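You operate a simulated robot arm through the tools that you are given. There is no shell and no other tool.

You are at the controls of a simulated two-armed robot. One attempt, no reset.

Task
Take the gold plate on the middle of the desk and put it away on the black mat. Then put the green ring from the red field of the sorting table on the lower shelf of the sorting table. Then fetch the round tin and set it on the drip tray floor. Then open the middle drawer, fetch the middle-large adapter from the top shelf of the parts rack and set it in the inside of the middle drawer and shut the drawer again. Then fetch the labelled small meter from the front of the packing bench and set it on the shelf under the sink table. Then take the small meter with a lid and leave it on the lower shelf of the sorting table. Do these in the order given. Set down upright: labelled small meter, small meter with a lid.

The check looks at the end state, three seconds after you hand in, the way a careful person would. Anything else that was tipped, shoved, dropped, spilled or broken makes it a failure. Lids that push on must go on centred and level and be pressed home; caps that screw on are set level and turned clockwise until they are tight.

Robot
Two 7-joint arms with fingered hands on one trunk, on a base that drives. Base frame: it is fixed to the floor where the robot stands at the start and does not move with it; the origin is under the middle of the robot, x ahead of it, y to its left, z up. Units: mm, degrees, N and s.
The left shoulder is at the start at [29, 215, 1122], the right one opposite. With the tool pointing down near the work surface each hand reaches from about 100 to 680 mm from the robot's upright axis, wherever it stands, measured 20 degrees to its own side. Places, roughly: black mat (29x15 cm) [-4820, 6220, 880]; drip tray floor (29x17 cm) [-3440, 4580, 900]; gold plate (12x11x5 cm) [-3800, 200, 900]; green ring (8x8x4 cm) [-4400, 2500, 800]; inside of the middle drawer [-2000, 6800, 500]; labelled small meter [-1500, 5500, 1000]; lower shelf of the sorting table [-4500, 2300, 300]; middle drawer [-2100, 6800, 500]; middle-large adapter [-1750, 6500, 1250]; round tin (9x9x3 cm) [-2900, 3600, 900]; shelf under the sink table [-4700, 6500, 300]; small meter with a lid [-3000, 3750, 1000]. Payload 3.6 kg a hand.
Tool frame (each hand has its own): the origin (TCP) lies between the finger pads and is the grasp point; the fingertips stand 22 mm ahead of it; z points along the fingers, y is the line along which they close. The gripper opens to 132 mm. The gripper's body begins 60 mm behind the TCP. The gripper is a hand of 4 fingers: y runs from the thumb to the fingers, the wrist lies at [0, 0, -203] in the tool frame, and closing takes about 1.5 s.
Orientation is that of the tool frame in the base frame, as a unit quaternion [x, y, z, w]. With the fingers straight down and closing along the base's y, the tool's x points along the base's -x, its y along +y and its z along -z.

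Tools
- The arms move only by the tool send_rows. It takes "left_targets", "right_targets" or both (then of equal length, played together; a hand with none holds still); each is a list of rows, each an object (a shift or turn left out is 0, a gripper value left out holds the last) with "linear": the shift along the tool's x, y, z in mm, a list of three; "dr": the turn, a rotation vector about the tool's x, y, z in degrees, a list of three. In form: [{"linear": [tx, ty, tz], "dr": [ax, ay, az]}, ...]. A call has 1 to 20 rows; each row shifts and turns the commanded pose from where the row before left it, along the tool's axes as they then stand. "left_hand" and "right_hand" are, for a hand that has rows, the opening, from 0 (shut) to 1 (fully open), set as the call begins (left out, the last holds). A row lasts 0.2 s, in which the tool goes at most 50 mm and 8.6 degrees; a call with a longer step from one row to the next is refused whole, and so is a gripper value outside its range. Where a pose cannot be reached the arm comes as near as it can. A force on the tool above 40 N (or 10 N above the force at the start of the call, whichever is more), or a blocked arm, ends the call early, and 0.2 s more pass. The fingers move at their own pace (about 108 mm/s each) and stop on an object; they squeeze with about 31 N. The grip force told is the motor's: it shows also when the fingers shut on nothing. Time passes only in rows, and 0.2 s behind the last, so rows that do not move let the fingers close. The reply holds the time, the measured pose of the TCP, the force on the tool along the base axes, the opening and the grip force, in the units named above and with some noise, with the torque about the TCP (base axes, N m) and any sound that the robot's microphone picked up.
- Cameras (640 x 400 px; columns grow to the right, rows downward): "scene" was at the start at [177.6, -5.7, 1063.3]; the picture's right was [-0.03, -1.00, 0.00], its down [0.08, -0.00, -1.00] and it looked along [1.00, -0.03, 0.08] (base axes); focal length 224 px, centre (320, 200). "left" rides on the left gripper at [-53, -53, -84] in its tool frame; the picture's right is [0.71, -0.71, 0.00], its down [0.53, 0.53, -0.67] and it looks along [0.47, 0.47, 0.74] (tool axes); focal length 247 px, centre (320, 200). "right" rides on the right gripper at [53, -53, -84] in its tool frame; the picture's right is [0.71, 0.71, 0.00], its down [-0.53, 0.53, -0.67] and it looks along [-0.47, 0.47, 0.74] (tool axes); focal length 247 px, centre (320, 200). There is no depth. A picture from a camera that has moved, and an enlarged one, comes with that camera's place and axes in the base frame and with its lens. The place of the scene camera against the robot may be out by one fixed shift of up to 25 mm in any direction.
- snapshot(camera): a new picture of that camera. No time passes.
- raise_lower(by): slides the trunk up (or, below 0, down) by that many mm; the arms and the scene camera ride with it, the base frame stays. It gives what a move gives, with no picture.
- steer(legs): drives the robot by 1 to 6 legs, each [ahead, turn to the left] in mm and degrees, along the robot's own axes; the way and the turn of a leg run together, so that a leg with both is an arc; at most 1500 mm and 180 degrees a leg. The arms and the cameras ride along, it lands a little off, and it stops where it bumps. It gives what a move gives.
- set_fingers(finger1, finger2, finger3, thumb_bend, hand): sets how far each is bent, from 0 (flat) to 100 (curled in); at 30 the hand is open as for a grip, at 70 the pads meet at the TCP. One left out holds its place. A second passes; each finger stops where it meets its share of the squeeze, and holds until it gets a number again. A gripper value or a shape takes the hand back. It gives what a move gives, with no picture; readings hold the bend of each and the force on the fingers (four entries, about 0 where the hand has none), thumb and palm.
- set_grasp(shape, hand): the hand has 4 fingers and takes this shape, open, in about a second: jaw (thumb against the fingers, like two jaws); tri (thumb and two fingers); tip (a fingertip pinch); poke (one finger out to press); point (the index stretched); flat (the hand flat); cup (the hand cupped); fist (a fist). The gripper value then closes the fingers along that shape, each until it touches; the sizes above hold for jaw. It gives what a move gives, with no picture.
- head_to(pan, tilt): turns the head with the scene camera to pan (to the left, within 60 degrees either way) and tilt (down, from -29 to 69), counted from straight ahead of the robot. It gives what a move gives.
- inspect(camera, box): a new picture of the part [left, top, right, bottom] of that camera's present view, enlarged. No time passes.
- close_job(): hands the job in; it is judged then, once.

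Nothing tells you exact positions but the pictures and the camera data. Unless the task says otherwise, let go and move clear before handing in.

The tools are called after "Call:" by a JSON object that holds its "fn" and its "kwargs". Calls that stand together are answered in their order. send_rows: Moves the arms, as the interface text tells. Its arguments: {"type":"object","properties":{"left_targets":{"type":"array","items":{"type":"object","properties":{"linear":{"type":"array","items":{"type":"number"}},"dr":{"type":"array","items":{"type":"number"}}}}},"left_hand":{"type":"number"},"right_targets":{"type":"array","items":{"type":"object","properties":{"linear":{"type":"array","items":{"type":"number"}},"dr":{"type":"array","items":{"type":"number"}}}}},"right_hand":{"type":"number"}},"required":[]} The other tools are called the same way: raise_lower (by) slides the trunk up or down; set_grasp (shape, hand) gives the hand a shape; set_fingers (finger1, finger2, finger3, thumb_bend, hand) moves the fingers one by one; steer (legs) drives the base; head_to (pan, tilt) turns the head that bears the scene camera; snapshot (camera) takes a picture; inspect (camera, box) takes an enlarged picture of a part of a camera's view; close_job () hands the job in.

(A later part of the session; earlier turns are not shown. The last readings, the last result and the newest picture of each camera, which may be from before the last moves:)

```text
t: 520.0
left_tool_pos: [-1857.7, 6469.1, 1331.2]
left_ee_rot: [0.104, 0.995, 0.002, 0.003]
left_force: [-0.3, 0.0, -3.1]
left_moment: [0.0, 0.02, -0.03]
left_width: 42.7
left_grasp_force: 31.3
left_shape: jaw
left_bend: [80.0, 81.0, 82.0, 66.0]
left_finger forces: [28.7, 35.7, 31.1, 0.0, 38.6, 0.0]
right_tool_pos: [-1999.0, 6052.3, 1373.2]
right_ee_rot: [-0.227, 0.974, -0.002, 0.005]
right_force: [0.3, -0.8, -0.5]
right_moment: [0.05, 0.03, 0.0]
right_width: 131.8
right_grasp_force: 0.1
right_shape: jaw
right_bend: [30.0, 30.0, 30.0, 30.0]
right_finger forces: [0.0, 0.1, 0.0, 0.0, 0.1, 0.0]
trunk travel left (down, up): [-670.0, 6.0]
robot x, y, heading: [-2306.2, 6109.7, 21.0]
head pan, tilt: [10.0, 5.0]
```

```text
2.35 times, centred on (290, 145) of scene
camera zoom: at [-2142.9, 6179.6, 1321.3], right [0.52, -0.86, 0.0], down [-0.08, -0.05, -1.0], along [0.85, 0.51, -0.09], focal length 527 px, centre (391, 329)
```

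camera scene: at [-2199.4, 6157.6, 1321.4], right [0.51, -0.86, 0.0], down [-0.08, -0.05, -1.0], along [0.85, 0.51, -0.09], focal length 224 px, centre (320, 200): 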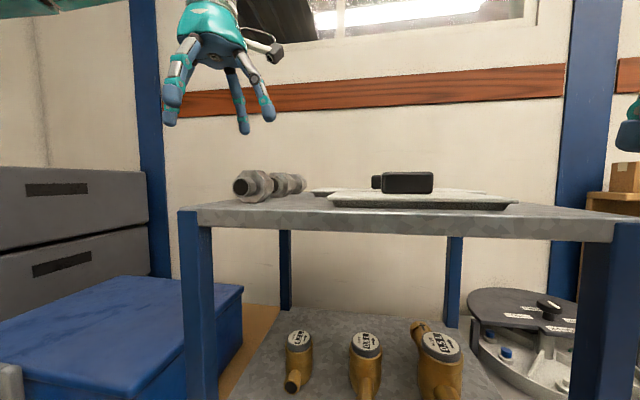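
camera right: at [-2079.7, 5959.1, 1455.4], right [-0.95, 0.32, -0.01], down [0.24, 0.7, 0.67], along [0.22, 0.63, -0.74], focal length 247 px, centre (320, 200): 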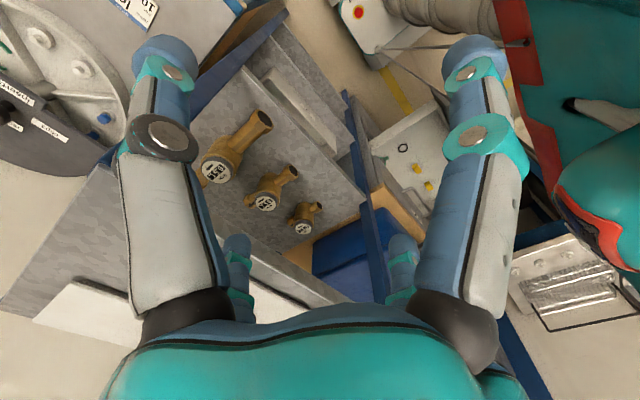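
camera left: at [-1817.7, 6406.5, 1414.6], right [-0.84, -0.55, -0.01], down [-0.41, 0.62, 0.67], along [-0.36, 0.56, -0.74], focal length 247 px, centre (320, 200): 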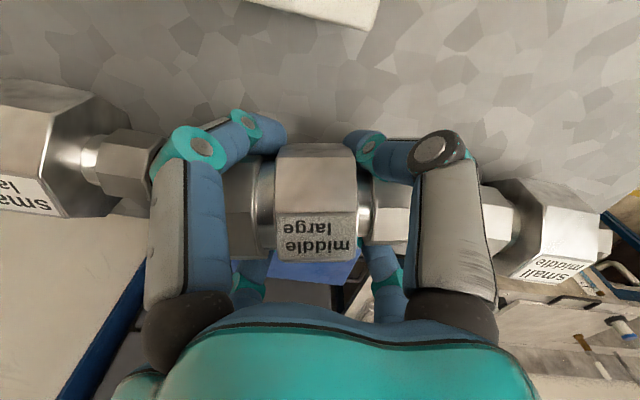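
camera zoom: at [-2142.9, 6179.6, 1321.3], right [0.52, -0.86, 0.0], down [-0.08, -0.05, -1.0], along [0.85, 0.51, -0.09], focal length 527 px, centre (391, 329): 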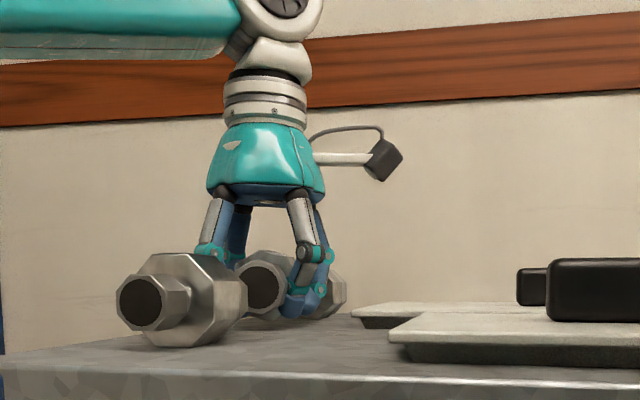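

The fingers sit in the grooves either side of the centre body — a good grip. I'll lift straight up and reverse.

Call:
{"fn": "send_rows", "kwargs": {"left_targets": [{"linear": [0, 0, -5]}, {"linear": [0, 0, -10]}, {"linear": [0, 0, -20]}, {"linear": [0, 0, -30]}, {"linear": [0, 0, -30]}]}}

Call:
{"fn": "steer", "kwargs": {"legs": [[-330, 0]]}}

Call:
{"fn": "head_to", "kwargs": {"pan": 15, "tilt": 25}}

Call:
{"fn": "snapshot", "kwargs": {"camera": "scene"}}

```text
t: 521.2
left_tool_pos: [-1860.0, 6468.0, 1427.1]
left_ee_rot: [0.105, 0.995, 0.002, 0.003]
left_force: [-0.6, -0.1, -2.6]
left_moment: [-0.02, -0.01, 0.0]
left_width: 42.9
left_grasp_force: 30.8
left_shape: jaw
left_bend: [80.0, 81.0, 82.0, 66.0]
left_finger forces: [29.1, 36.0, 31.2, 0.0, 38.9, 0.0]
right_tool_pos: [-1999.3, 6050.3, 1373.4]
right_ee_rot: [-0.226, 0.974, -0.002, 0.004]
right_force: [0.6, -0.4, -0.6]
right_moment: [-0.01, -0.01, -0.01]
right_width: 132.0
right_grasp_force: 0.0
right_shape: jaw
right_bend: [30.0, 30.0, 30.0, 30.0]
right_finger forces: [0.1, 0.0, 0.1, 0.1, 0.0, 0.0]
trunk travel left (down, up): [-670.0, 6.0]
robot x, y, heading: [-2307.5, 6108.4, 21.4]
head pan, tilt: [10.0, 5.0]
```

```text
t: 523.4
left_tool_pos: [-2166.9, 6351.8, 1426.7]
left_ee_rot: [0.105, 0.994, 0.001, 0.003]
left_force: [-0.7, -0.5, -2.7]
left_moment: [-0.05, 0.04, 0.01]
left_width: 42.5
left_grasp_force: 31.0
left_shape: jaw
left_bend: [80.0, 81.0, 82.0, 66.0]
left_finger forces: [29.2, 36.1, 31.3, 0.0, 39.0, 0.1]
right_tool_pos: [-2307.9, 5934.0, 1374.1]
right_ee_rot: [-0.226, 0.974, -0.002, 0.005]
right_force: [-0.6, 0.1, -0.1]
right_moment: [-0.04, -0.02, -0.01]
right_width: 131.9
right_grasp_force: 0.1
right_shape: jaw
right_bend: [30.0, 30.0, 30.0, 30.0]
right_finger forces: [0.1, 0.0, 0.0, 0.1, 0.0, 0.0]
trunk travel left (down, up): [-670.0, 6.0]
robot x, y, heading: [-2615.7, 5990.1, 21.1]
head pan, tilt: [10.0, 5.0]
```

```text
t: 524.2
left_tool_pos: [-2165.5, 6350.4, 1425.4]
left_ee_rot: [0.104, 0.995, 0.002, 0.003]
left_force: [0.7, 0.1, -3.3]
left_moment: [-0.03, 0.03, 0.01]
left_width: 42.4
left_grasp_force: 31.4
left_shape: jaw
left_bend: [80.0, 81.0, 82.0, 66.0]
left_finger forces: [29.2, 36.1, 31.3, 0.0, 38.9, 0.0]
right_tool_pos: [-2307.6, 5934.0, 1373.6]
right_ee_rot: [-0.226, 0.974, -0.002, 0.005]
right_force: [-0.2, -0.2, -0.6]
right_moment: [0.03, 0.03, 0.02]
right_width: 132.1
right_grasp_force: 0.0
right_shape: jaw
right_bend: [30.0, 30.0, 30.0, 30.0]
right_finger forces: [0.0, 0.0, 0.0, 0.1, 0.0, 0.1]
trunk travel left (down, up): [-670.0, 6.0]
robot x, y, heading: [-2613.5, 5990.9, 21.0]
head pan, tilt: [15.0, 25.0]
```

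```text
taken
camera scene: at [-2455.4, 6067.7, 1288.9], right [0.59, -0.81, 0.0], down [-0.34, -0.25, -0.91], along [0.73, 0.53, -0.42], focal length 224 px, centre (320, 200)
```

scene: 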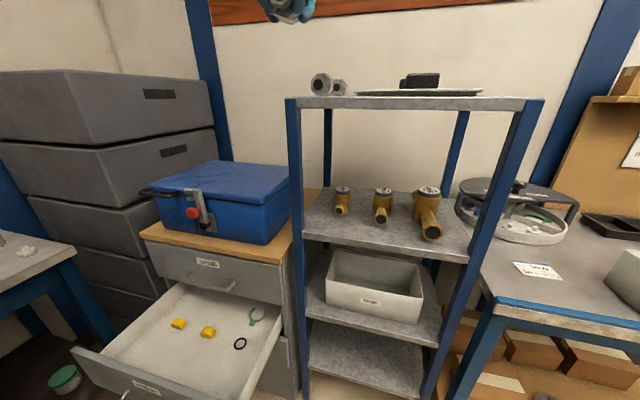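

The adapter is in hand. The drawer's front half is free for it. I'll lower the trunk to normal, turn left toward the open drawer and look.

Call:
{"fn": "raise_lower", "kwargs": {"by": -270}}

Call:
{"fn": "steer", "kwargs": {"legs": [[0, 25]]}}

Call:
{"fn": "head_to", "kwargs": {"pan": 10, "tilt": 40}}

Call:
{"fn": "snapshot", "kwargs": {"camera": "scene"}}

```text
t: 527.0
left_tool_pos: [-2168.0, 6350.1, 1157.0]
left_ee_rot: [0.105, 0.994, 0.002, 0.003]
left_force: [-1.0, 0.0, -3.8]
left_moment: [0.01, 0.02, 0.01]
left_width: 43.0
left_grasp_force: 30.9
left_shape: jaw
left_bend: [80.0, 81.0, 82.0, 66.0]
left_finger forces: [29.5, 36.3, 31.4, 0.1, 39.1, 0.0]
right_tool_pos: [-2306.4, 5932.6, 1103.8]
right_ee_rot: [-0.227, 0.974, -0.002, 0.005]
right_force: [-0.1, 0.2, 1.0]
right_moment: [-0.01, -0.03, -0.04]
right_width: 132.0
right_grasp_force: 0.0
right_shape: jaw
right_bend: [30.0, 30.0, 30.0, 30.0]
right_finger forces: [0.0, 0.0, 0.1, 0.0, 0.0, 0.0]
trunk travel left (down, up): [-400.0, 276.0]
robot x, y, heading: [-2616.3, 5990.3, 21.2]
head pan, tilt: [15.0, 25.0]
```

```text
t: 528.7
left_tool_pos: [-2360.8, 6500.5, 1156.9]
left_ee_rot: [-0.109, 0.994, 0.002, 0.003]
left_force: [0.1, -0.2, -3.2]
left_moment: [-0.06, 0.01, -0.01]
left_width: 42.4
left_grasp_force: 30.5
left_shape: jaw
left_bend: [80.0, 81.0, 82.0, 66.0]
left_finger forces: [29.1, 38.0, 31.5, 0.0, 40.0, 0.0]
right_tool_pos: [-2314.5, 6064.7, 1103.6]
right_ee_rot: [-0.429, 0.903, -0.001, 0.004]
right_force: [-0.7, -0.3, -0.2]
right_moment: [0.01, -0.04, 0.01]
right_width: 132.4
right_grasp_force: 0.1
right_shape: jaw
right_bend: [30.0, 30.0, 30.0, 30.0]
right_finger forces: [0.1, 0.0, 0.0, 0.0, 0.1, 0.1]
trunk travel left (down, up): [-400.0, 276.0]
robot x, y, heading: [-2601.9, 5971.2, 45.9]
head pan, tilt: [15.0, 25.0]
```

```text
t: 529.4
left_tool_pos: [-2360.7, 6500.8, 1157.0]
left_ee_rot: [-0.11, 0.994, 0.003, 0.003]
left_force: [0.1, 0.4, -2.9]
left_moment: [-0.05, 0.04, -0.03]
left_width: 42.4
left_grasp_force: 31.3
left_shape: jaw
left_bend: [80.0, 81.0, 82.0, 66.0]
left_finger forces: [29.7, 38.2, 31.7, 0.0, 40.3, 0.1]
right_tool_pos: [-2313.8, 6063.3, 1104.1]
right_ee_rot: [-0.428, 0.904, 0.001, 0.005]
right_force: [0.2, 0.5, 0.1]
right_moment: [-0.02, 0.02, 0.02]
right_width: 131.7
right_grasp_force: 0.1
right_shape: jaw
right_bend: [30.0, 30.0, 30.0, 30.0]
right_finger forces: [0.0, 0.1, 0.0, 0.0, 0.0, 0.0]
trunk travel left (down, up): [-400.0, 276.0]
robot x, y, heading: [-2602.1, 5973.4, 45.4]
head pan, tilt: [10.0, 40.0]
```

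```text
taken
camera scene: at [-2485.6, 6093.9, 992.9], right [0.83, -0.56, 0.0], down [-0.36, -0.53, -0.77], along [0.43, 0.63, -0.64], focal length 224 px, centre (320, 200)
```

scene: 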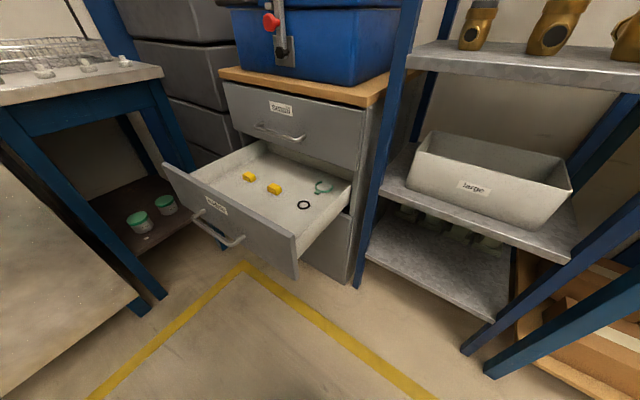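

I'll drive a bit closer so the adapter hand is over the free part of the drawer.

Call:
{"fn": "steer", "kwargs": {"legs": [[150, 0]]}}

Call:
{"fn": "snapshot", "kwargs": {"camera": "scene"}}

Call:
{"fn": "snapshot", "kwargs": {"camera": "left"}}

```text
t: 530.8
left_tool_pos: [-2258.0, 6610.6, 1155.5]
left_ee_rot: [-0.111, 0.994, 0.001, 0.002]
left_force: [0.8, 0.7, -2.6]
left_moment: [-0.05, 0.02, 0.01]
left_width: 42.6
left_grasp_force: 30.8
left_shape: jaw
left_bend: [80.0, 81.0, 82.0, 66.0]
left_finger forces: [29.9, 38.3, 31.7, 0.0, 40.1, 0.0]
right_tool_pos: [-2210.1, 6172.2, 1103.8]
right_ee_rot: [-0.43, 0.903, -0.001, 0.004]
right_force: [-0.5, 0.4, 0.7]
right_moment: [0.02, 0.01, 0.0]
right_width: 132.1
right_grasp_force: 0.0
right_shape: jaw
right_bend: [30.0, 30.0, 30.0, 30.0]
right_finger forces: [0.0, 0.0, 0.1, 0.1, 0.0, 0.1]
trunk travel left (down, up): [-400.0, 276.0]
robot x, y, heading: [-2497.4, 6076.5, 45.8]
head pan, tilt: [10.0, 40.0]
```

```text
taken
camera scene: at [-2382.0, 6202.3, 992.4], right [0.83, -0.56, 0.0], down [-0.36, -0.53, -0.76], along [0.43, 0.63, -0.65], focal length 224 px, centre (320, 200)
```

scene: 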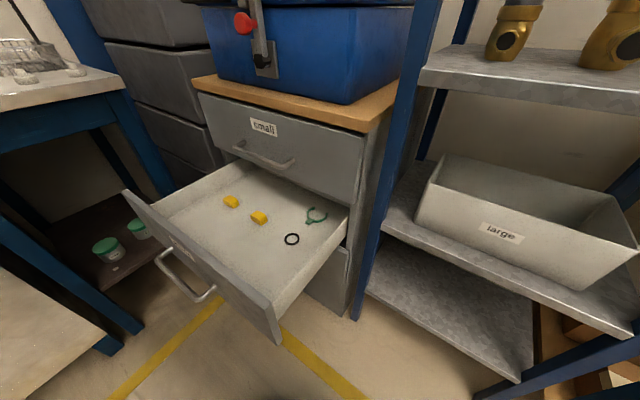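

```text
taken
camera left: at [-2193.8, 6570.3, 1239.5], right [-0.53, -0.85, 0.0], down [-0.63, 0.4, 0.67], along [-0.56, 0.36, -0.74], focal length 247 px, centre (320, 200)
```

left: 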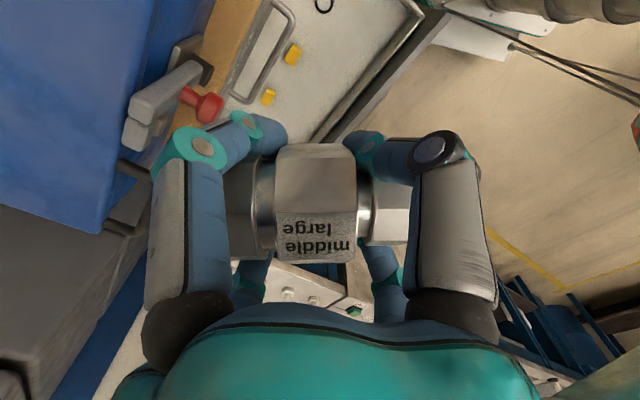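

Call:
{"fn": "send_rows", "kwargs": {"left_targets": [{"linear": [18.4, -14.5, 0]}, {"linear": [18.4, -14.5, 0]}, {"linear": [18.4, -14.5, 0]}]}}

Call:
{"fn": "raise_lower", "kwargs": {"by": -120}}

Call:
{"fn": "send_rows", "kwargs": {"left_targets": [{"linear": [0, 0, 45]}, {"linear": [0, 0, 45]}, {"linear": [0, 0, 45]}, {"linear": [0, 0, 45]}, {"linear": [0, 0, 45]}, {"linear": [0, 0, 45]}, {"linear": [0, 0, 45]}, {"linear": [0, 0, 45]}]}}

Call:
{"fn": "snapshot", "kwargs": {"camera": "left"}}

Call:
{"fn": "snapshot", "kwargs": {"camera": "scene"}}

```text
t: 531.6
left_tool_pos: [-2304.5, 6553.9, 1156.8]
left_ee_rot: [-0.111, 0.994, 0.002, 0.002]
left_force: [-0.1, -0.3, -3.3]
left_moment: [0.01, 0.0, -0.03]
left_width: 42.4
left_grasp_force: 31.0
left_shape: jaw
left_bend: [80.0, 81.0, 82.0, 66.0]
left_finger forces: [30.1, 37.8, 31.8, 0.0, 40.2, 0.0]
right_tool_pos: [-2211.7, 6170.6, 1105.1]
right_ee_rot: [-0.429, 0.903, -0.001, 0.005]
right_force: [-0.2, -1.0, 0.9]
right_moment: [0.0, 0.04, -0.01]
right_width: 132.1
right_grasp_force: 0.1
right_shape: jaw
right_bend: [30.0, 30.0, 30.0, 30.0]
right_finger forces: [0.0, 0.0, 0.1, 0.1, 0.0, 0.0]
trunk travel left (down, up): [-400.0, 276.0]
robot x, y, heading: [-2495.8, 6079.4, 46.0]
head pan, tilt: [10.0, 40.0]
```

```text
t: 533.1
left_tool_pos: [-2304.0, 6553.1, 1036.6]
left_ee_rot: [-0.11, 0.994, 0.002, 0.002]
left_force: [0.2, -0.3, -2.7]
left_moment: [-0.01, -0.02, -0.02]
left_width: 42.2
left_grasp_force: 31.2
left_shape: jaw
left_bend: [80.0, 81.0, 82.0, 66.0]
left_finger forces: [30.3, 38.0, 31.8, 0.0, 40.4, 0.0]
right_tool_pos: [-2212.4, 6170.3, 986.2]
right_ee_rot: [-0.43, 0.903, -0.002, 0.006]
right_force: [-0.4, 0.0, 0.3]
right_moment: [0.04, -0.01, -0.04]
right_width: 131.9
right_grasp_force: 0.0
right_shape: jaw
right_bend: [30.0, 30.0, 30.0, 30.0]
right_finger forces: [0.0, 0.0, 0.0, 0.1, 0.1, 0.1]
trunk travel left (down, up): [-280.0, 396.0]
robot x, y, heading: [-2495.8, 6078.5, 46.0]
head pan, tilt: [10.0, 40.0]
```

```text
t: 534.9
left_tool_pos: [-2304.6, 6553.1, 673.9]
left_ee_rot: [-0.11, 0.994, 0.002, 0.003]
left_force: [0.2, -0.2, -2.3]
left_moment: [-0.01, 0.0, 0.0]
left_width: 41.7
left_grasp_force: 31.0
left_shape: jaw
left_bend: [80.0, 81.0, 82.0, 66.0]
left_finger forces: [31.3, 39.1, 31.2, 0.1, 41.0, 0.0]
right_tool_pos: [-2211.7, 6171.3, 986.3]
right_ee_rot: [-0.43, 0.903, -0.001, 0.004]
right_force: [0.4, -0.4, -0.3]
right_moment: [0.0, 0.02, -0.01]
right_width: 131.8
right_grasp_force: 0.2
right_shape: jaw
right_bend: [30.0, 30.0, 30.0, 30.0]
right_finger forces: [0.0, 0.1, 0.1, 0.0, 0.0, 0.0]
trunk travel left (down, up): [-280.0, 396.0]
robot x, y, heading: [-2495.7, 6075.2, 45.7]
head pan, tilt: [10.0, 40.0]
```

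```text
taken
camera left: at [-2240.9, 6513.8, 758.8], right [-0.53, -0.85, -0.01], down [-0.63, 0.39, 0.67], along [-0.56, 0.36, -0.74], focal length 247 px, centre (320, 200)
```

left: 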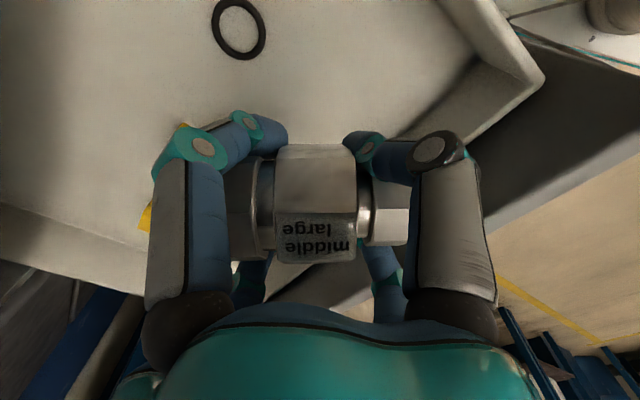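

```text
taken
camera scene: at [-2381.7, 6202.6, 868.2], right [0.83, -0.56, 0.0], down [-0.36, -0.53, -0.77], along [0.43, 0.63, -0.64], focal length 224 px, centre (320, 200)
```

scene: 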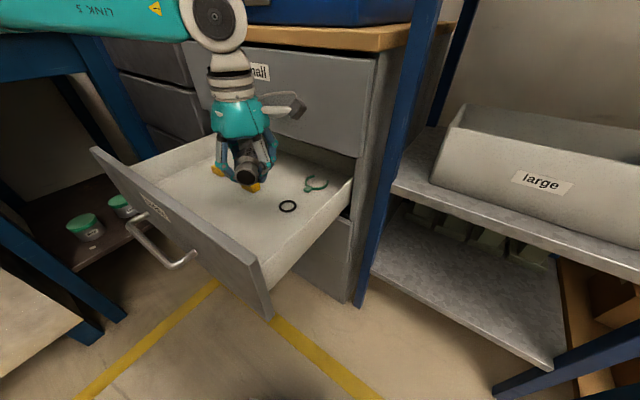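

The hand is over the drawer but a bit close to its front panel. I'll shift 35 mm deeper and then lower into the drawer.

Call:
{"fn": "send_rows", "kwargs": {"left_targets": [{"linear": [-17, 7.5, 0]}, {"linear": [-16, 7.5, 0]}, {"linear": [0, 0, 30]}, {"linear": [0, 0, 30]}, {"linear": [0, 0, 0]}]}}

Call:
{"fn": "snapshot", "kwargs": {"camera": "left"}}

Call:
{"fn": "snapshot", "kwargs": {"camera": "scene"}}

```text
t: 536.1
left_tool_pos: [-2272.3, 6575.4, 617.7]
left_ee_rot: [-0.11, 0.994, 0.002, 0.002]
left_force: [0.3, 0.7, -3.2]
left_moment: [-0.08, -0.01, 0.01]
left_width: 42.3
left_grasp_force: 31.5
left_shape: jaw
left_bend: [80.0, 81.0, 82.0, 66.0]
left_finger forces: [31.6, 39.1, 31.1, 0.1, 41.4, 0.0]
right_tool_pos: [-2212.0, 6171.3, 985.0]
right_ee_rot: [-0.43, 0.903, 0.0, 0.005]
right_force: [0.2, -0.3, -0.1]
right_moment: [-0.02, 0.02, -0.01]
right_width: 132.4
right_grasp_force: 0.0
right_shape: jaw
right_bend: [30.0, 30.0, 30.0, 30.0]
right_finger forces: [0.1, 0.0, 0.1, 0.0, 0.0, 0.0]
trunk travel left (down, up): [-280.0, 396.0]
robot x, y, heading: [-2499.6, 6079.1, 45.9]
head pan, tilt: [10.0, 40.0]
```

```text
taken
camera left: at [-2209.6, 6536.3, 701.8], right [-0.53, -0.85, -0.01], down [-0.63, 0.39, 0.67], along [-0.56, 0.36, -0.74], focal length 247 px, centre (320, 200)
```

left: 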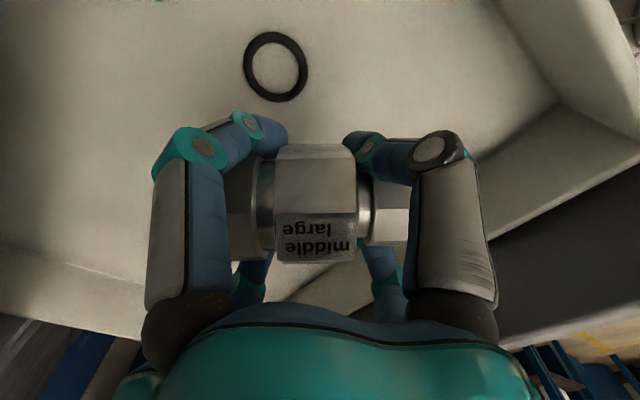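

```text
taken
camera scene: at [-2381.8, 6202.5, 868.3], right [0.83, -0.56, 0.0], down [-0.36, -0.53, -0.77], along [0.43, 0.63, -0.64], focal length 224 px, centre (320, 200)
```

scene: 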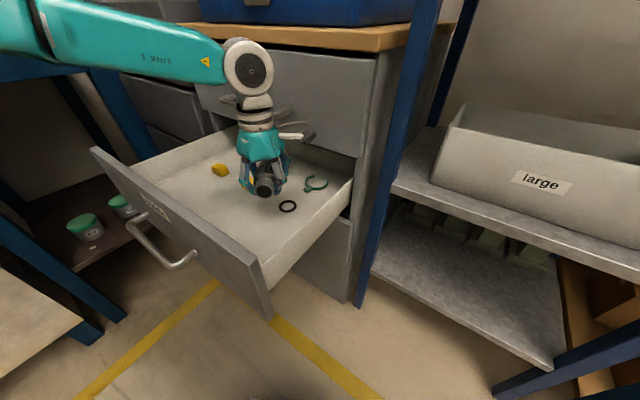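

The black ring inside is close ahead, so I'll come back 45 mm toward the drawer front, where it's free, then lower.

Call:
{"fn": "send_rows", "kwargs": {"left_targets": [{"linear": [22, -3.3, 0]}, {"linear": [22, -3.3, 0]}, {"linear": [0, 0, 30]}, {"linear": [0, 0, 20]}, {"linear": [0, 0, 0]}]}}

Call:
{"fn": "snapshot", "kwargs": {"camera": "left"}}

```text
t: 537.3
left_tool_pos: [-2314.9, 6562.2, 564.8]
left_ee_rot: [-0.111, 0.994, 0.001, 0.003]
left_force: [-0.2, -0.1, -4.2]
left_moment: [-0.06, 0.02, -0.04]
left_width: 41.9
left_grasp_force: 31.1
left_shape: jaw
left_bend: [80.0, 81.0, 82.0, 66.0]
left_finger forces: [31.8, 39.4, 31.0, 0.0, 41.6, 0.0]
right_tool_pos: [-2212.0, 6169.6, 985.4]
right_ee_rot: [-0.43, 0.903, -0.001, 0.005]
right_force: [0.2, 0.3, -0.3]
right_moment: [-0.02, 0.02, -0.01]
right_width: 131.8
right_grasp_force: 0.2
right_shape: jaw
right_bend: [30.0, 30.0, 30.0, 30.0]
right_finger forces: [0.1, 0.0, 0.0, 0.0, 0.0, 0.0]
trunk travel left (down, up): [-280.0, 396.0]
robot x, y, heading: [-2494.8, 6078.0, 45.9]
head pan, tilt: [10.0, 40.0]
```

```text
taken
camera left: at [-2250.7, 6521.5, 649.7], right [-0.53, -0.85, -0.01], down [-0.63, 0.39, 0.67], along [-0.56, 0.36, -0.74], focal length 247 px, centre (320, 200)
```

left: 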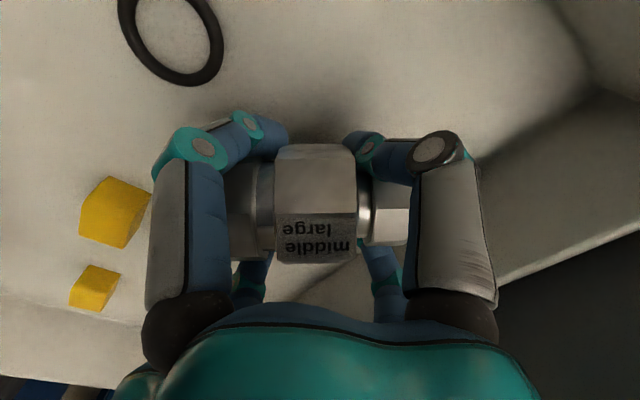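

Call:
{"fn": "send_rows", "kwargs": {"left_targets": [{"linear": [0, 0, 8]}, {"linear": [0, 0, 6]}, {"linear": [0, 0, 4]}, {"linear": [0, 0, 0]}]}}

Call:
{"fn": "send_rows", "kwargs": {"left_targets": [{"linear": [0, 0, 4]}, {"linear": [0, 0, 4]}, {"linear": [0, 0, 4]}, {"linear": [0, 0, 0]}]}}

```text
t: 538.3
left_tool_pos: [-2314.2, 6561.9, 546.8]
left_ee_rot: [-0.111, 0.994, 0.001, 0.003]
left_force: [-0.9, 0.7, -3.0]
left_moment: [-0.05, 0.01, 0.0]
left_width: 42.0
left_grasp_force: 30.4
left_shape: jaw
left_bend: [80.0, 81.0, 82.0, 66.0]
left_finger forces: [31.8, 39.5, 31.0, 0.0, 41.7, 0.1]
right_tool_pos: [-2211.2, 6170.9, 985.5]
right_ee_rot: [-0.43, 0.903, -0.001, 0.005]
right_force: [-0.4, 0.8, -0.4]
right_moment: [0.0, -0.01, 0.0]
right_width: 131.9
right_grasp_force: 0.1
right_shape: jaw
right_bend: [30.0, 30.0, 30.0, 30.0]
right_finger forces: [0.0, 0.1, 0.1, 0.0, 0.0, 0.1]
trunk travel left (down, up): [-280.0, 396.0]
robot x, y, heading: [-2496.5, 6078.6, 46.3]
head pan, tilt: [10.0, 40.0]
```

```text
t: 539.3
left_tool_pos: [-2311.9, 6561.8, 538.7]
left_ee_rot: [-0.111, 0.994, 0.003, 0.006]
left_force: [-1.0, 3.8, 31.3]
left_moment: [-0.33, 0.14, -0.04]
left_width: 42.6
left_grasp_force: 31.4
left_shape: jaw
left_bend: [81.0, 81.0, 83.0, 64.0]
left_finger forces: [29.3, 35.6, 31.7, 0.0, 45.8, 0.1]
right_tool_pos: [-2212.3, 6168.4, 985.1]
right_ee_rot: [-0.43, 0.903, 0.0, 0.006]
right_force: [-0.5, 1.6, 0.3]
right_moment: [-0.05, -0.01, 0.03]
right_width: 131.9
right_grasp_force: 0.0
right_shape: jaw
right_bend: [30.0, 30.0, 30.0, 30.0]
right_finger forces: [0.0, 0.0, 0.0, 0.0, 0.0, 0.0]
trunk travel left (down, up): [-280.0, 396.0]
robot x, y, heading: [-2497.9, 6075.4, 45.9]
head pan, tilt: [10.0, 40.0]
```

The adapter rests on the drawer floor. I'll open the hand partly and lift out.

Call:
{"fn": "send_rows", "kwargs": {"left_targets": [{"linear": [0, 0, -2]}, {"linear": [0, 0, 0]}, {"linear": [0, 0, 0]}, {"linear": [0, 0, 0]}, {"linear": [0, 0, 0]}], "left_hand": 0.7}}

Call:
{"fn": "snapshot", "kwargs": {"camera": "left"}}

Call:
{"fn": "send_rows", "kwargs": {"left_targets": [{"linear": [0, 0, -10]}, {"linear": [0, 0, -20]}, {"linear": [0, 0, -30]}, {"linear": [0, 0, -40]}, {"linear": [0, 0, -40]}, {"linear": [0, 0, -40]}, {"linear": [0, 0, -40]}, {"linear": [0, 0, -40]}]}}

Call:
{"fn": "snapshot", "kwargs": {"camera": "left"}}

Call:
{"fn": "snapshot", "kwargs": {"camera": "scene"}}

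```text
t: 540.5
left_tool_pos: [-2314.7, 6560.1, 540.8]
left_ee_rot: [-0.111, 0.994, 0.002, 0.004]
left_force: [3.4, -4.8, 21.6]
left_moment: [0.11, 0.24, 0.03]
left_width: 86.1
left_grasp_force: 0.2
left_shape: jaw
left_bend: [29.0, 30.0, 31.0, 65.0]
left_finger forces: [4.6, 6.5, 9.7, 0.1, 0.2, 0.0]
right_tool_pos: [-2212.5, 6168.6, 986.0]
right_ee_rot: [-0.429, 0.903, 0.001, 0.006]
right_force: [-0.5, 0.5, 0.3]
right_moment: [-0.02, 0.02, 0.02]
right_width: 132.1
right_grasp_force: 0.1
right_shape: jaw
right_bend: [30.0, 30.0, 30.0, 30.0]
right_finger forces: [0.0, 0.0, 0.0, 0.0, 0.0, 0.0]
trunk travel left (down, up): [-280.0, 396.0]
robot x, y, heading: [-2498.8, 6075.9, 45.9]
head pan, tilt: [10.0, 40.0]
```

```text
taken
camera left: at [-2251.1, 6520.3, 624.0], right [-0.53, -0.84, -0.01], down [-0.63, 0.39, 0.67], along [-0.56, 0.36, -0.75], focal length 247 px, centre (320, 200)
```

left: 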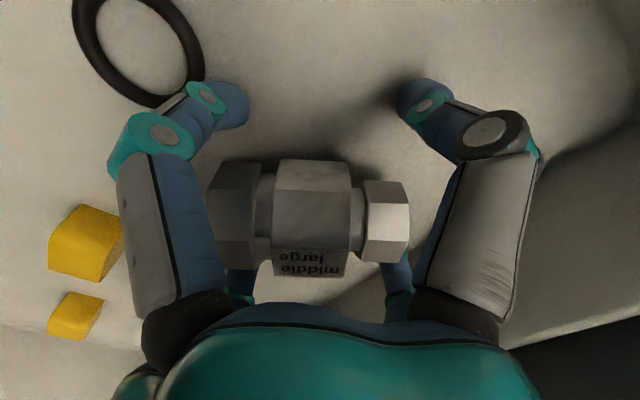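

```text
t: 542.3
left_tool_pos: [-2314.5, 6561.6, 799.9]
left_ee_rot: [-0.111, 0.994, 0.003, 0.002]
left_force: [0.0, 1.0, -0.3]
left_moment: [-0.02, 0.01, 0.01]
left_width: 92.1
left_grasp_force: 0.0
left_shape: jaw
left_bend: [28.0, 28.0, 28.0, 65.0]
left_finger forces: [0.0, 0.0, 0.0, 0.0, 0.0, 0.1]
right_tool_pos: [-2210.3, 6169.7, 985.7]
right_ee_rot: [-0.43, 0.903, -0.001, 0.005]
right_force: [0.1, 0.1, 0.7]
right_moment: [-0.02, 0.0, -0.02]
right_width: 131.9
right_grasp_force: 0.0
right_shape: jaw
right_bend: [30.0, 30.0, 30.0, 30.0]
right_finger forces: [0.1, 0.1, 0.0, 0.0, 0.0, 0.1]
trunk travel left (down, up): [-280.0, 396.0]
robot x, y, heading: [-2496.8, 6079.3, 45.9]
head pan, tilt: [10.0, 40.0]
```

```text
taken
camera left: at [-2251.4, 6521.5, 883.3], right [-0.53, -0.85, -0.01], down [-0.63, 0.39, 0.67], along [-0.56, 0.36, -0.74], focal length 247 px, centre (320, 200)
```

left: 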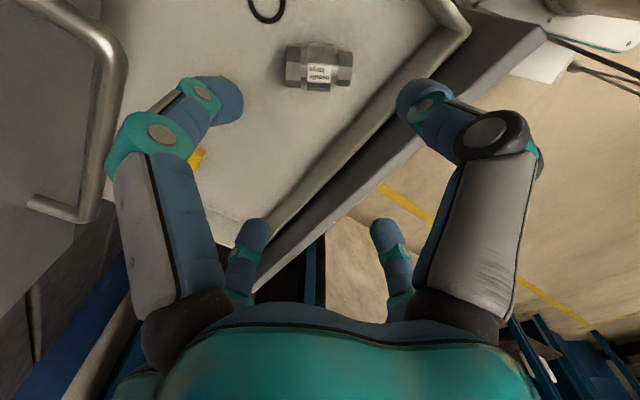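

```text
taken
camera scene: at [-2382.0, 6202.1, 868.3], right [0.83, -0.56, 0.0], down [-0.36, -0.53, -0.77], along [0.43, 0.63, -0.64], focal length 224 px, centre (320, 200)
```

scene: 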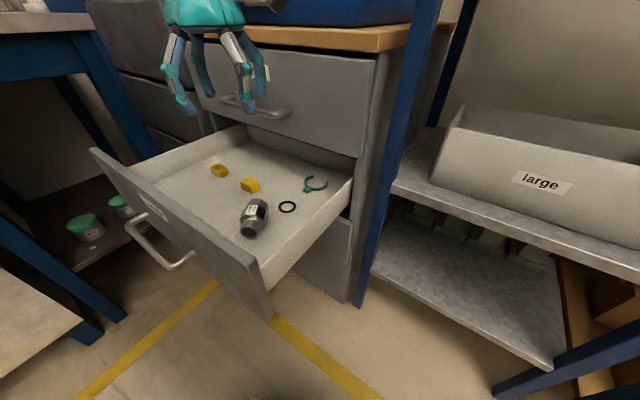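

The adapter lies safely in the drawer. To shut it I'll reposition in front of the drawer: back off, then shift left and face it squarely.

Call:
{"fn": "steer", "kwargs": {"legs": [[-380, 0]]}}

Call:
{"fn": "raise_lower", "kwargs": {"by": 120}}

Call:
{"fn": "send_rows", "kwargs": {"left_targets": [{"linear": [20, -10, -40]}, {"linear": [20, -10, -40]}, {"linear": [20, -10, -40]}, {"linear": [20, -10, -40]}, {"linear": [0, 0, 0], "dr": [0, 0, -8]}, {"linear": [0, 0, 0], "dr": [0, 0, -8]}, {"linear": [0, 0, 0], "dr": [0, 0, -8]}, {"linear": [0, 0, 0], "dr": [0, 0, -8]}], "left_hand": 0.3}}

Call:
{"fn": "steer", "kwargs": {"legs": [[0, 30]]}}

Call:
{"fn": "steer", "kwargs": {"legs": [[0, 32]]}}

```text
t: 544.7
left_tool_pos: [-2579.9, 6289.1, 798.2]
left_ee_rot: [-0.111, 0.994, 0.003, 0.002]
left_force: [0.0, 0.2, -0.7]
left_moment: [0.01, 0.04, -0.01]
left_width: 92.1
left_grasp_force: 0.1
left_shape: jaw
left_bend: [28.0, 28.0, 28.0, 65.0]
left_finger forces: [0.1, 0.1, 0.0, 0.0, 0.0, 0.1]
right_tool_pos: [-2476.6, 5895.4, 985.5]
right_ee_rot: [-0.43, 0.903, 0.0, 0.005]
right_force: [0.4, 0.2, -0.3]
right_moment: [-0.03, -0.02, -0.02]
right_width: 132.2
right_grasp_force: 0.0
right_shape: jaw
right_bend: [30.0, 30.0, 30.0, 30.0]
right_finger forces: [0.0, 0.0, 0.0, 0.0, 0.0, 0.0]
trunk travel left (down, up): [-280.0, 396.0]
robot x, y, heading: [-2758.8, 5804.0, 45.8]
head pan, tilt: [10.0, 40.0]
```

```text
t: 546.2
left_tool_pos: [-2577.5, 6287.5, 918.9]
left_ee_rot: [-0.11, 0.994, 0.002, 0.001]
left_force: [-0.2, 0.5, -0.7]
left_moment: [0.01, 0.0, 0.02]
left_width: 91.9
left_grasp_force: 0.0
left_shape: jaw
left_bend: [28.0, 28.0, 28.0, 65.0]
left_finger forces: [0.0, 0.0, 0.0, 0.0, 0.1, 0.1]
right_tool_pos: [-2475.2, 5896.6, 1105.4]
right_ee_rot: [-0.43, 0.903, 0.0, 0.004]
right_force: [0.5, 0.2, 0.0]
right_moment: [0.03, 0.06, 0.02]
right_width: 132.3
right_grasp_force: 0.0
right_shape: jaw
right_bend: [30.0, 30.0, 30.0, 30.0]
right_finger forces: [0.0, 0.0, 0.0, 0.0, 0.0, 0.1]
trunk travel left (down, up): [-400.0, 276.0]
robot x, y, heading: [-2762.1, 5804.2, 46.1]
head pan, tilt: [10.0, 40.0]
```

```text
t: 548.0
left_tool_pos: [-2649.8, 6230.2, 1078.1]
left_ee_rot: [-0.381, 0.924, 0.001, 0.003]
left_force: [0.8, 0.4, 0.2]
left_moment: [0.0, -0.03, -0.04]
left_width: 40.2
left_grasp_force: 0.1
left_shape: jaw
left_bend: [79.0, 79.0, 79.0, 70.0]
left_finger forces: [0.0, 0.0, 0.0, 0.0, 0.0, 0.0]
right_tool_pos: [-2476.4, 5897.0, 1104.9]
right_ee_rot: [-0.429, 0.903, 0.0, 0.006]
right_force: [-0.4, 0.3, 0.5]
right_moment: [0.01, -0.02, -0.01]
right_width: 132.2
right_grasp_force: 0.1
right_shape: jaw
right_bend: [30.0, 30.0, 30.0, 30.0]
right_finger forces: [0.1, 0.1, 0.0, 0.1, 0.0, 0.0]
trunk travel left (down, up): [-400.0, 276.0]
robot x, y, heading: [-2760.5, 5802.6, 46.2]
head pan, tilt: [10.0, 40.0]
```

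```text
t: 549.9
left_tool_pos: [-2876.8, 6232.3, 1079.3]
left_ee_rot: [-0.607, 0.795, 0.001, 0.002]
left_force: [0.3, 0.4, -0.6]
left_moment: [0.0, 0.0, -0.02]
left_width: 40.1
left_grasp_force: 0.0
left_shape: jaw
left_bend: [79.0, 79.0, 79.0, 70.0]
left_finger forces: [0.2, 0.0, 0.0, 0.0, 0.0, 0.0]
right_tool_pos: [-2560.1, 6029.4, 1105.7]
right_ee_rot: [-0.649, 0.761, 0.001, 0.005]
right_force: [-0.6, 0.3, -0.4]
right_moment: [-0.01, 0.0, 0.0]
right_width: 132.1
right_grasp_force: 0.0
right_shape: jaw
right_bend: [30.0, 30.0, 30.0, 30.0]
right_finger forces: [0.0, 0.0, 0.0, 0.1, 0.0, 0.1]
trunk travel left (down, up): [-400.0, 276.0]
robot x, y, heading: [-2744.6, 5799.2, 75.7]
head pan, tilt: [10.0, 40.0]
```

```text
t: 551.9
left_tool_pos: [-3086.0, 6094.6, 1078.4]
left_ee_rot: [0.803, -0.596, -0.002, -0.001]
left_force: [-0.8, 0.3, -0.2]
left_moment: [-0.03, -0.01, 0.01]
left_width: 39.7
left_grasp_force: 0.1
left_shape: jaw
left_bend: [79.0, 79.0, 79.0, 70.0]
left_finger forces: [0.0, 0.0, 0.1, 0.0, 0.0, 0.0]
right_tool_pos: [-2709.0, 6090.8, 1106.4]
right_ee_rot: [0.833, -0.553, -0.001, -0.004]
right_force: [-0.7, -0.1, -1.2]
right_moment: [0.02, 0.0, -0.02]
right_width: 132.1
right_grasp_force: 0.0
right_shape: jaw
right_bend: [30.0, 30.0, 30.0, 30.0]
right_finger forces: [0.1, 0.1, 0.0, 0.2, 0.1, 0.0]
trunk travel left (down, up): [-400.0, 276.0]
robot x, y, heading: [-2715.5, 5806.1, 107.9]
head pan, tilt: [10.0, 40.0]
```

Call:
{"fn": "steer", "kwargs": {"legs": [[470, 0]]}}

Call:
{"fn": "steer", "kwargs": {"legs": [[0, -29]]}}

Call:
{"fn": "steer", "kwargs": {"legs": [[0, -29]]}}

Call:
{"fn": "steer", "kwargs": {"legs": [[0, -29]]}}

Call:
{"fn": "head_to", "kwargs": {"pan": 5, "tilt": 30}}

Call:
{"fn": "snapshot", "kwargs": {"camera": "scene"}}

```text
t: 554.7
left_tool_pos: [-3228.5, 6538.7, 1079.7]
left_ee_rot: [0.804, -0.595, -0.002, -0.001]
left_force: [-0.1, -0.2, 0.7]
left_moment: [0.01, 0.02, -0.02]
left_width: 39.5
left_grasp_force: 0.1
left_shape: jaw
left_bend: [79.0, 79.0, 79.0, 70.0]
left_finger forces: [0.0, 0.0, 0.0, 0.1, 0.1, 0.0]
right_tool_pos: [-2852.4, 6535.8, 1106.3]
right_ee_rot: [0.834, -0.551, -0.003, -0.006]
right_force: [-0.3, -0.3, 0.5]
right_moment: [0.0, -0.02, 0.0]
right_width: 132.2
right_grasp_force: 0.0
right_shape: jaw
right_bend: [30.0, 30.0, 30.0, 30.0]
right_finger forces: [0.0, 0.1, 0.0, 0.0, 0.1, 0.0]
trunk travel left (down, up): [-400.0, 276.0]
robot x, y, heading: [-2856.9, 6252.7, 107.9]
head pan, tilt: [10.0, 40.0]
```

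```text
t: 556.5
left_tool_pos: [-3049.2, 6679.6, 1081.4]
left_ee_rot: [-0.633, 0.774, 0.002, 0.003]
left_force: [0.3, -0.1, 0.4]
left_moment: [0.0, 0.02, 0.01]
left_width: 39.8
left_grasp_force: 0.0
left_shape: jaw
left_bend: [79.0, 79.0, 79.0, 70.0]
left_finger forces: [0.0, 0.0, 0.1, 0.1, 0.1, 0.1]
right_tool_pos: [-2719.8, 6498.6, 1106.1]
right_ee_rot: [-0.674, 0.738, 0.001, 0.005]
right_force: [0.3, -0.3, 0.8]
right_moment: [0.0, 0.01, -0.03]
right_width: 132.0
right_grasp_force: 0.2
right_shape: jaw
right_bend: [30.0, 30.0, 30.0, 30.0]
right_finger forces: [0.0, 0.0, 0.0, 0.0, 0.0, 0.0]
trunk travel left (down, up): [-400.0, 276.0]
robot x, y, heading: [-2875.5, 6259.7, 79.1]
head pan, tilt: [10.0, 40.0]
```

```text
t: 558.4
left_tool_pos: [-2827.4, 6712.5, 1080.5]
left_ee_rot: [-0.425, 0.905, 0.001, 0.002]
left_force: [-1.1, 0.3, -0.7]
left_moment: [0.0, 0.02, 0.01]
left_width: 39.8
left_grasp_force: 0.0
left_shape: jaw
left_bend: [79.0, 79.0, 79.0, 70.0]
left_finger forces: [0.1, 0.1, 0.0, 0.1, 0.0, 0.1]
right_tool_pos: [-2623.8, 6396.9, 1108.0]
right_ee_rot: [-0.473, 0.881, 0.0, 0.005]
right_force: [0.4, 0.9, 0.3]
right_moment: [-0.01, 0.03, 0.02]
right_width: 132.1
right_grasp_force: 0.0
right_shape: jaw
right_bend: [30.0, 30.0, 30.0, 30.0]
right_finger forces: [0.0, 0.1, 0.0, 0.1, 0.0, 0.1]
trunk travel left (down, up): [-400.0, 276.0]
robot x, y, heading: [-2895.3, 6274.0, 51.1]
head pan, tilt: [10.0, 40.0]
```

```text
t: 560.2
left_tool_pos: [-2622.6, 6624.7, 1080.3]
left_ee_rot: [-0.184, 0.983, 0.002, 0.003]
left_force: [0.4, -0.4, -0.8]
left_moment: [0.05, 0.0, -0.01]
left_width: 40.0
left_grasp_force: 0.1
left_shape: jaw
left_bend: [79.0, 79.0, 79.0, 70.0]
left_finger forces: [0.0, 0.0, 0.0, 0.0, 0.0, 0.0]
right_tool_pos: [-2596.1, 6248.4, 1108.4]
right_ee_rot: [-0.237, 0.972, -0.002, 0.004]
right_force: [0.1, 0.8, 0.2]
right_moment: [0.02, 0.02, -0.01]
right_width: 132.2
right_grasp_force: 0.0
right_shape: jaw
right_bend: [30.0, 30.0, 30.0, 30.0]
right_finger forces: [0.1, 0.0, 0.1, 0.0, 0.0, 0.0]
trunk travel left (down, up): [-400.0, 276.0]
robot x, y, heading: [-2899.2, 6297.5, 22.4]
head pan, tilt: [10.0, 40.0]
```

```text
t: 561.0
left_tool_pos: [-2624.1, 6625.4, 1080.9]
left_ee_rot: [-0.185, 0.983, 0.0, 0.003]
left_force: [0.3, 0.4, 0.6]
left_moment: [-0.02, 0.0, -0.02]
left_width: 39.9
left_grasp_force: 0.0
left_shape: jaw
left_bend: [79.0, 79.0, 79.0, 70.0]
left_finger forces: [0.1, 0.0, 0.0, 0.0, 0.0, 0.0]
right_tool_pos: [-2598.8, 6250.3, 1108.7]
right_ee_rot: [-0.236, 0.972, -0.003, 0.005]
right_force: [0.0, -0.7, 0.2]
right_moment: [-0.03, 0.0, 0.02]
right_width: 131.8
right_grasp_force: 0.1
right_shape: jaw
right_bend: [30.0, 30.0, 30.0, 30.0]
right_finger forces: [0.0, 0.1, 0.1, 0.0, 0.0, 0.2]
trunk travel left (down, up): [-400.0, 276.0]
robot x, y, heading: [-2901.7, 6295.2, 22.2]
head pan, tilt: [5.0, 30.0]
```

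```text
taken
camera scene: at [-2738.7, 6364.7, 1008.1], right [0.46, -0.89, 0.0], down [-0.45, -0.23, -0.87], along [0.77, 0.4, -0.5], focal length 224 px, centre (320, 200)
```

scene: 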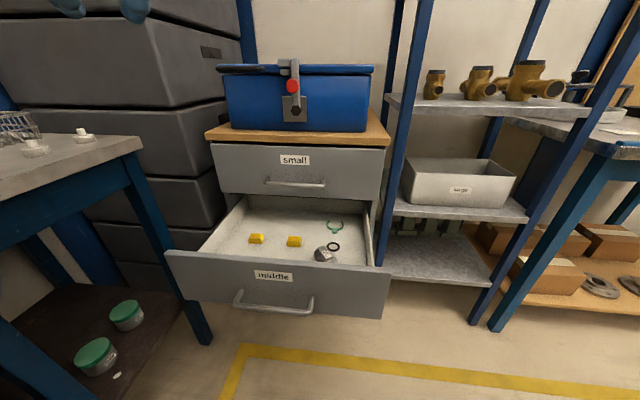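

I'm square in front of the drawer; the adapter is visible inside. I'll lower the closed left hand in front of the handle and push by driving forward.

Call:
{"fn": "send_rows", "kwargs": {"left_targets": [{"linear": [0, -31, 20]}, {"linear": [0, -31, 40]}, {"linear": [0, 0, 45]}, {"linear": [0, 0, 45]}, {"linear": [0, 0, 45]}, {"linear": [0, 0, 45]}, {"linear": [0, 0, 45]}, {"linear": [0, 0, 45]}, {"linear": [0, 0, 45]}, {"linear": [0, 0, 45]}, {"linear": [0, 0, 45]}, {"linear": [0, 0, 45]}, {"linear": [0, 0, 20]}], "left_hand": 0}}

Call:
{"fn": "snapshot", "kwargs": {"camera": "scene"}}

```text
refused: row 2 steps farther than a row can; nothing moved
```

```text
taken
camera scene: at [-2738.7, 6364.7, 1008.1], right [0.46, -0.89, 0.0], down [-0.45, -0.23, -0.87], along [0.77, 0.4, -0.5], focal length 224 px, centre (320, 200)
```

scene: 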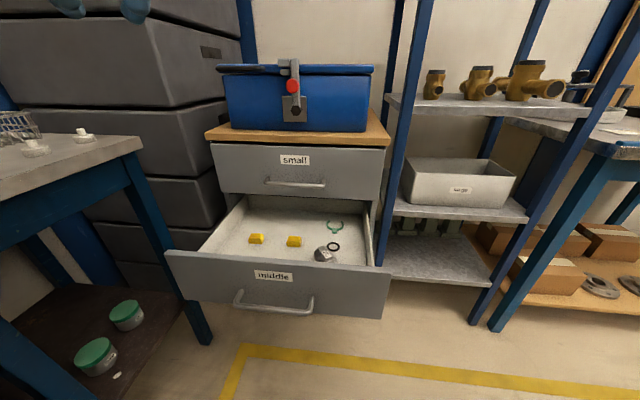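

Call:
{"fn": "send_rows", "kwargs": {"left_targets": [{"linear": [0, -31, 20]}, {"linear": [0, -31, 30]}, {"linear": [0, 0, 45]}, {"linear": [0, 0, 45]}, {"linear": [0, 0, 45]}, {"linear": [0, 0, 45]}, {"linear": [0, 0, 45]}, {"linear": [0, 0, 45]}, {"linear": [0, 0, 45]}, {"linear": [0, 0, 45]}, {"linear": [0, 0, 45]}, {"linear": [0, 0, 45]}, {"linear": [0, 0, 30]}], "left_hand": 0}}

Call:
{"fn": "snapshot", "kwargs": {"camera": "scene"}}

Call:
{"fn": "snapshot", "kwargs": {"camera": "left"}}

```text
t: 563.8
left_tool_pos: [-2597.9, 6568.6, 552.5]
left_ee_rot: [-0.183, 0.983, 0.002, 0.003]
left_force: [0.6, 0.1, -0.6]
left_moment: [-0.03, 0.0, 0.02]
left_width: 0.0
left_grasp_force: 30.9
left_shape: jaw
left_bend: [70.0, 70.0, 70.0, 70.0]
left_finger forces: [0.0, 0.0, 0.0, 0.0, 0.1, 0.0]
right_tool_pos: [-2596.0, 6249.2, 1109.6]
right_ee_rot: [-0.237, 0.971, -0.001, 0.005]
right_force: [-0.3, -0.5, -0.1]
right_moment: [-0.01, -0.03, 0.01]
right_width: 131.9
right_grasp_force: 0.1
right_shape: jaw
right_bend: [30.0, 30.0, 30.0, 30.0]
right_finger forces: [0.1, 0.0, 0.0, 0.1, 0.0, 0.1]
trunk travel left (down, up): [-400.0, 276.0]
robot x, y, heading: [-2901.7, 6293.3, 22.2]
head pan, tilt: [5.0, 30.0]
```

```text
taken
camera scene: at [-2738.0, 6363.6, 1008.2], right [0.46, -0.89, 0.0], down [-0.45, -0.23, -0.87], along [0.77, 0.4, -0.5], focal length 224 px, centre (320, 200)
```

scene: 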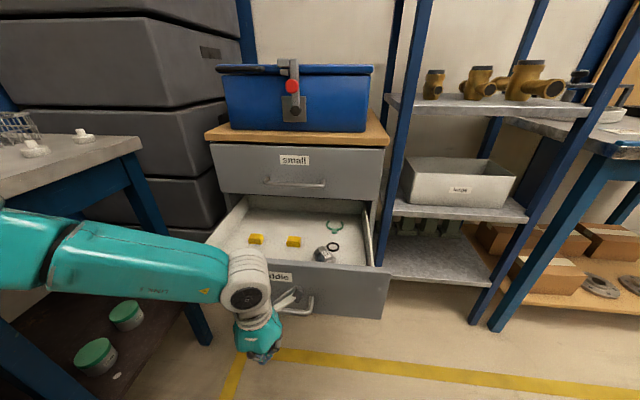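

```text
taken
camera left: at [-2528.4, 6539.4, 636.8], right [-0.4, -0.92, -0.01], down [-0.69, 0.3, 0.66], along [-0.61, 0.27, -0.75], focal length 247 px, centre (320, 200)
```

left: 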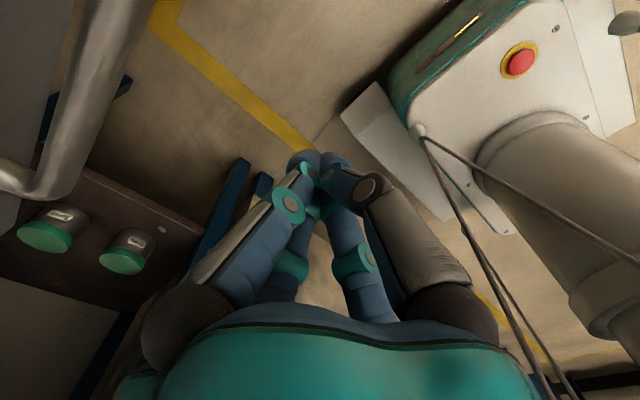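

The left elbow would come too close to the small table if I drive forward, so I'll use the right hand instead. Left hand up first, then the right hand closed and lowered in front of the panel.

Call:
{"fn": "send_rows", "kwargs": {"left_targets": [{"linear": [10, 0, -45]}, {"linear": [10, 0, -45]}, {"linear": [10, 0, -45]}, {"linear": [10, 0, -45]}, {"linear": [0, 0, -45]}, {"linear": [0, 0, -45]}, {"linear": [0, 0, -45]}, {"linear": [0, 0, -45]}, {"linear": [0, 0, -45]}, {"linear": [0, 0, -45]}, {"linear": [0, 0, -45]}, {"linear": [0, 0, -45]}, {"linear": [0, 0, 0]}], "right_targets": [{"linear": [-30, 30, 0]}, {"linear": [-30, 30, 0]}, {"linear": [-30, 30, 0]}, {"linear": [-20, 30, 20]}, {"linear": [0, 0, 45]}, {"linear": [0, 0, 45]}, {"linear": [0, 0, 45]}, {"linear": [0, 0, 45]}, {"linear": [0, 0, 45]}, {"linear": [0, 0, 45]}, {"linear": [0, 0, 45]}, {"linear": [0, 0, 45]}, {"linear": [0, 0, 45]}], "right_hand": 0}}

Call:
{"fn": "snapshot", "kwargs": {"camera": "scene"}}

```text
t: 566.5
left_tool_pos: [-2638.4, 6553.8, 1091.7]
left_ee_rot: [-0.184, 0.983, 0.001, 0.003]
left_force: [0.4, 0.2, 0.3]
left_moment: [0.0, -0.02, 0.03]
left_width: 0.0
left_grasp_force: 30.9
left_shape: jaw
left_bend: [70.0, 70.0, 70.0, 70.0]
left_finger forces: [0.1, 0.0, 0.0, 0.1, 0.0, 0.1]
right_tool_pos: [-2550.0, 6407.5, 681.0]
right_ee_rot: [-0.237, 0.971, -0.001, 0.005]
right_force: [0.0, -0.3, 0.7]
right_moment: [0.02, -0.04, 0.01]
right_width: 0.2
right_grasp_force: 30.9
right_shape: jaw
right_bend: [70.0, 70.0, 70.0, 70.0]
right_finger forces: [0.0, 0.1, 0.0, 0.0, 0.1, 0.0]
trunk travel left (down, up): [-400.0, 276.0]
robot x, y, heading: [-2904.6, 6297.9, 22.3]
head pan, tilt: [5.0, 30.0]
```

```text
taken
camera scene: at [-2737.9, 6363.8, 1008.1], right [0.46, -0.89, 0.0], down [-0.45, -0.23, -0.87], along [0.77, 0.4, -0.5], focal length 224 px, centre (320, 200)
```

scene: 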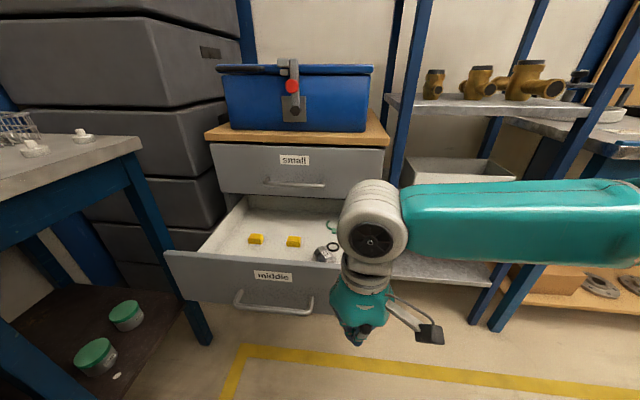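

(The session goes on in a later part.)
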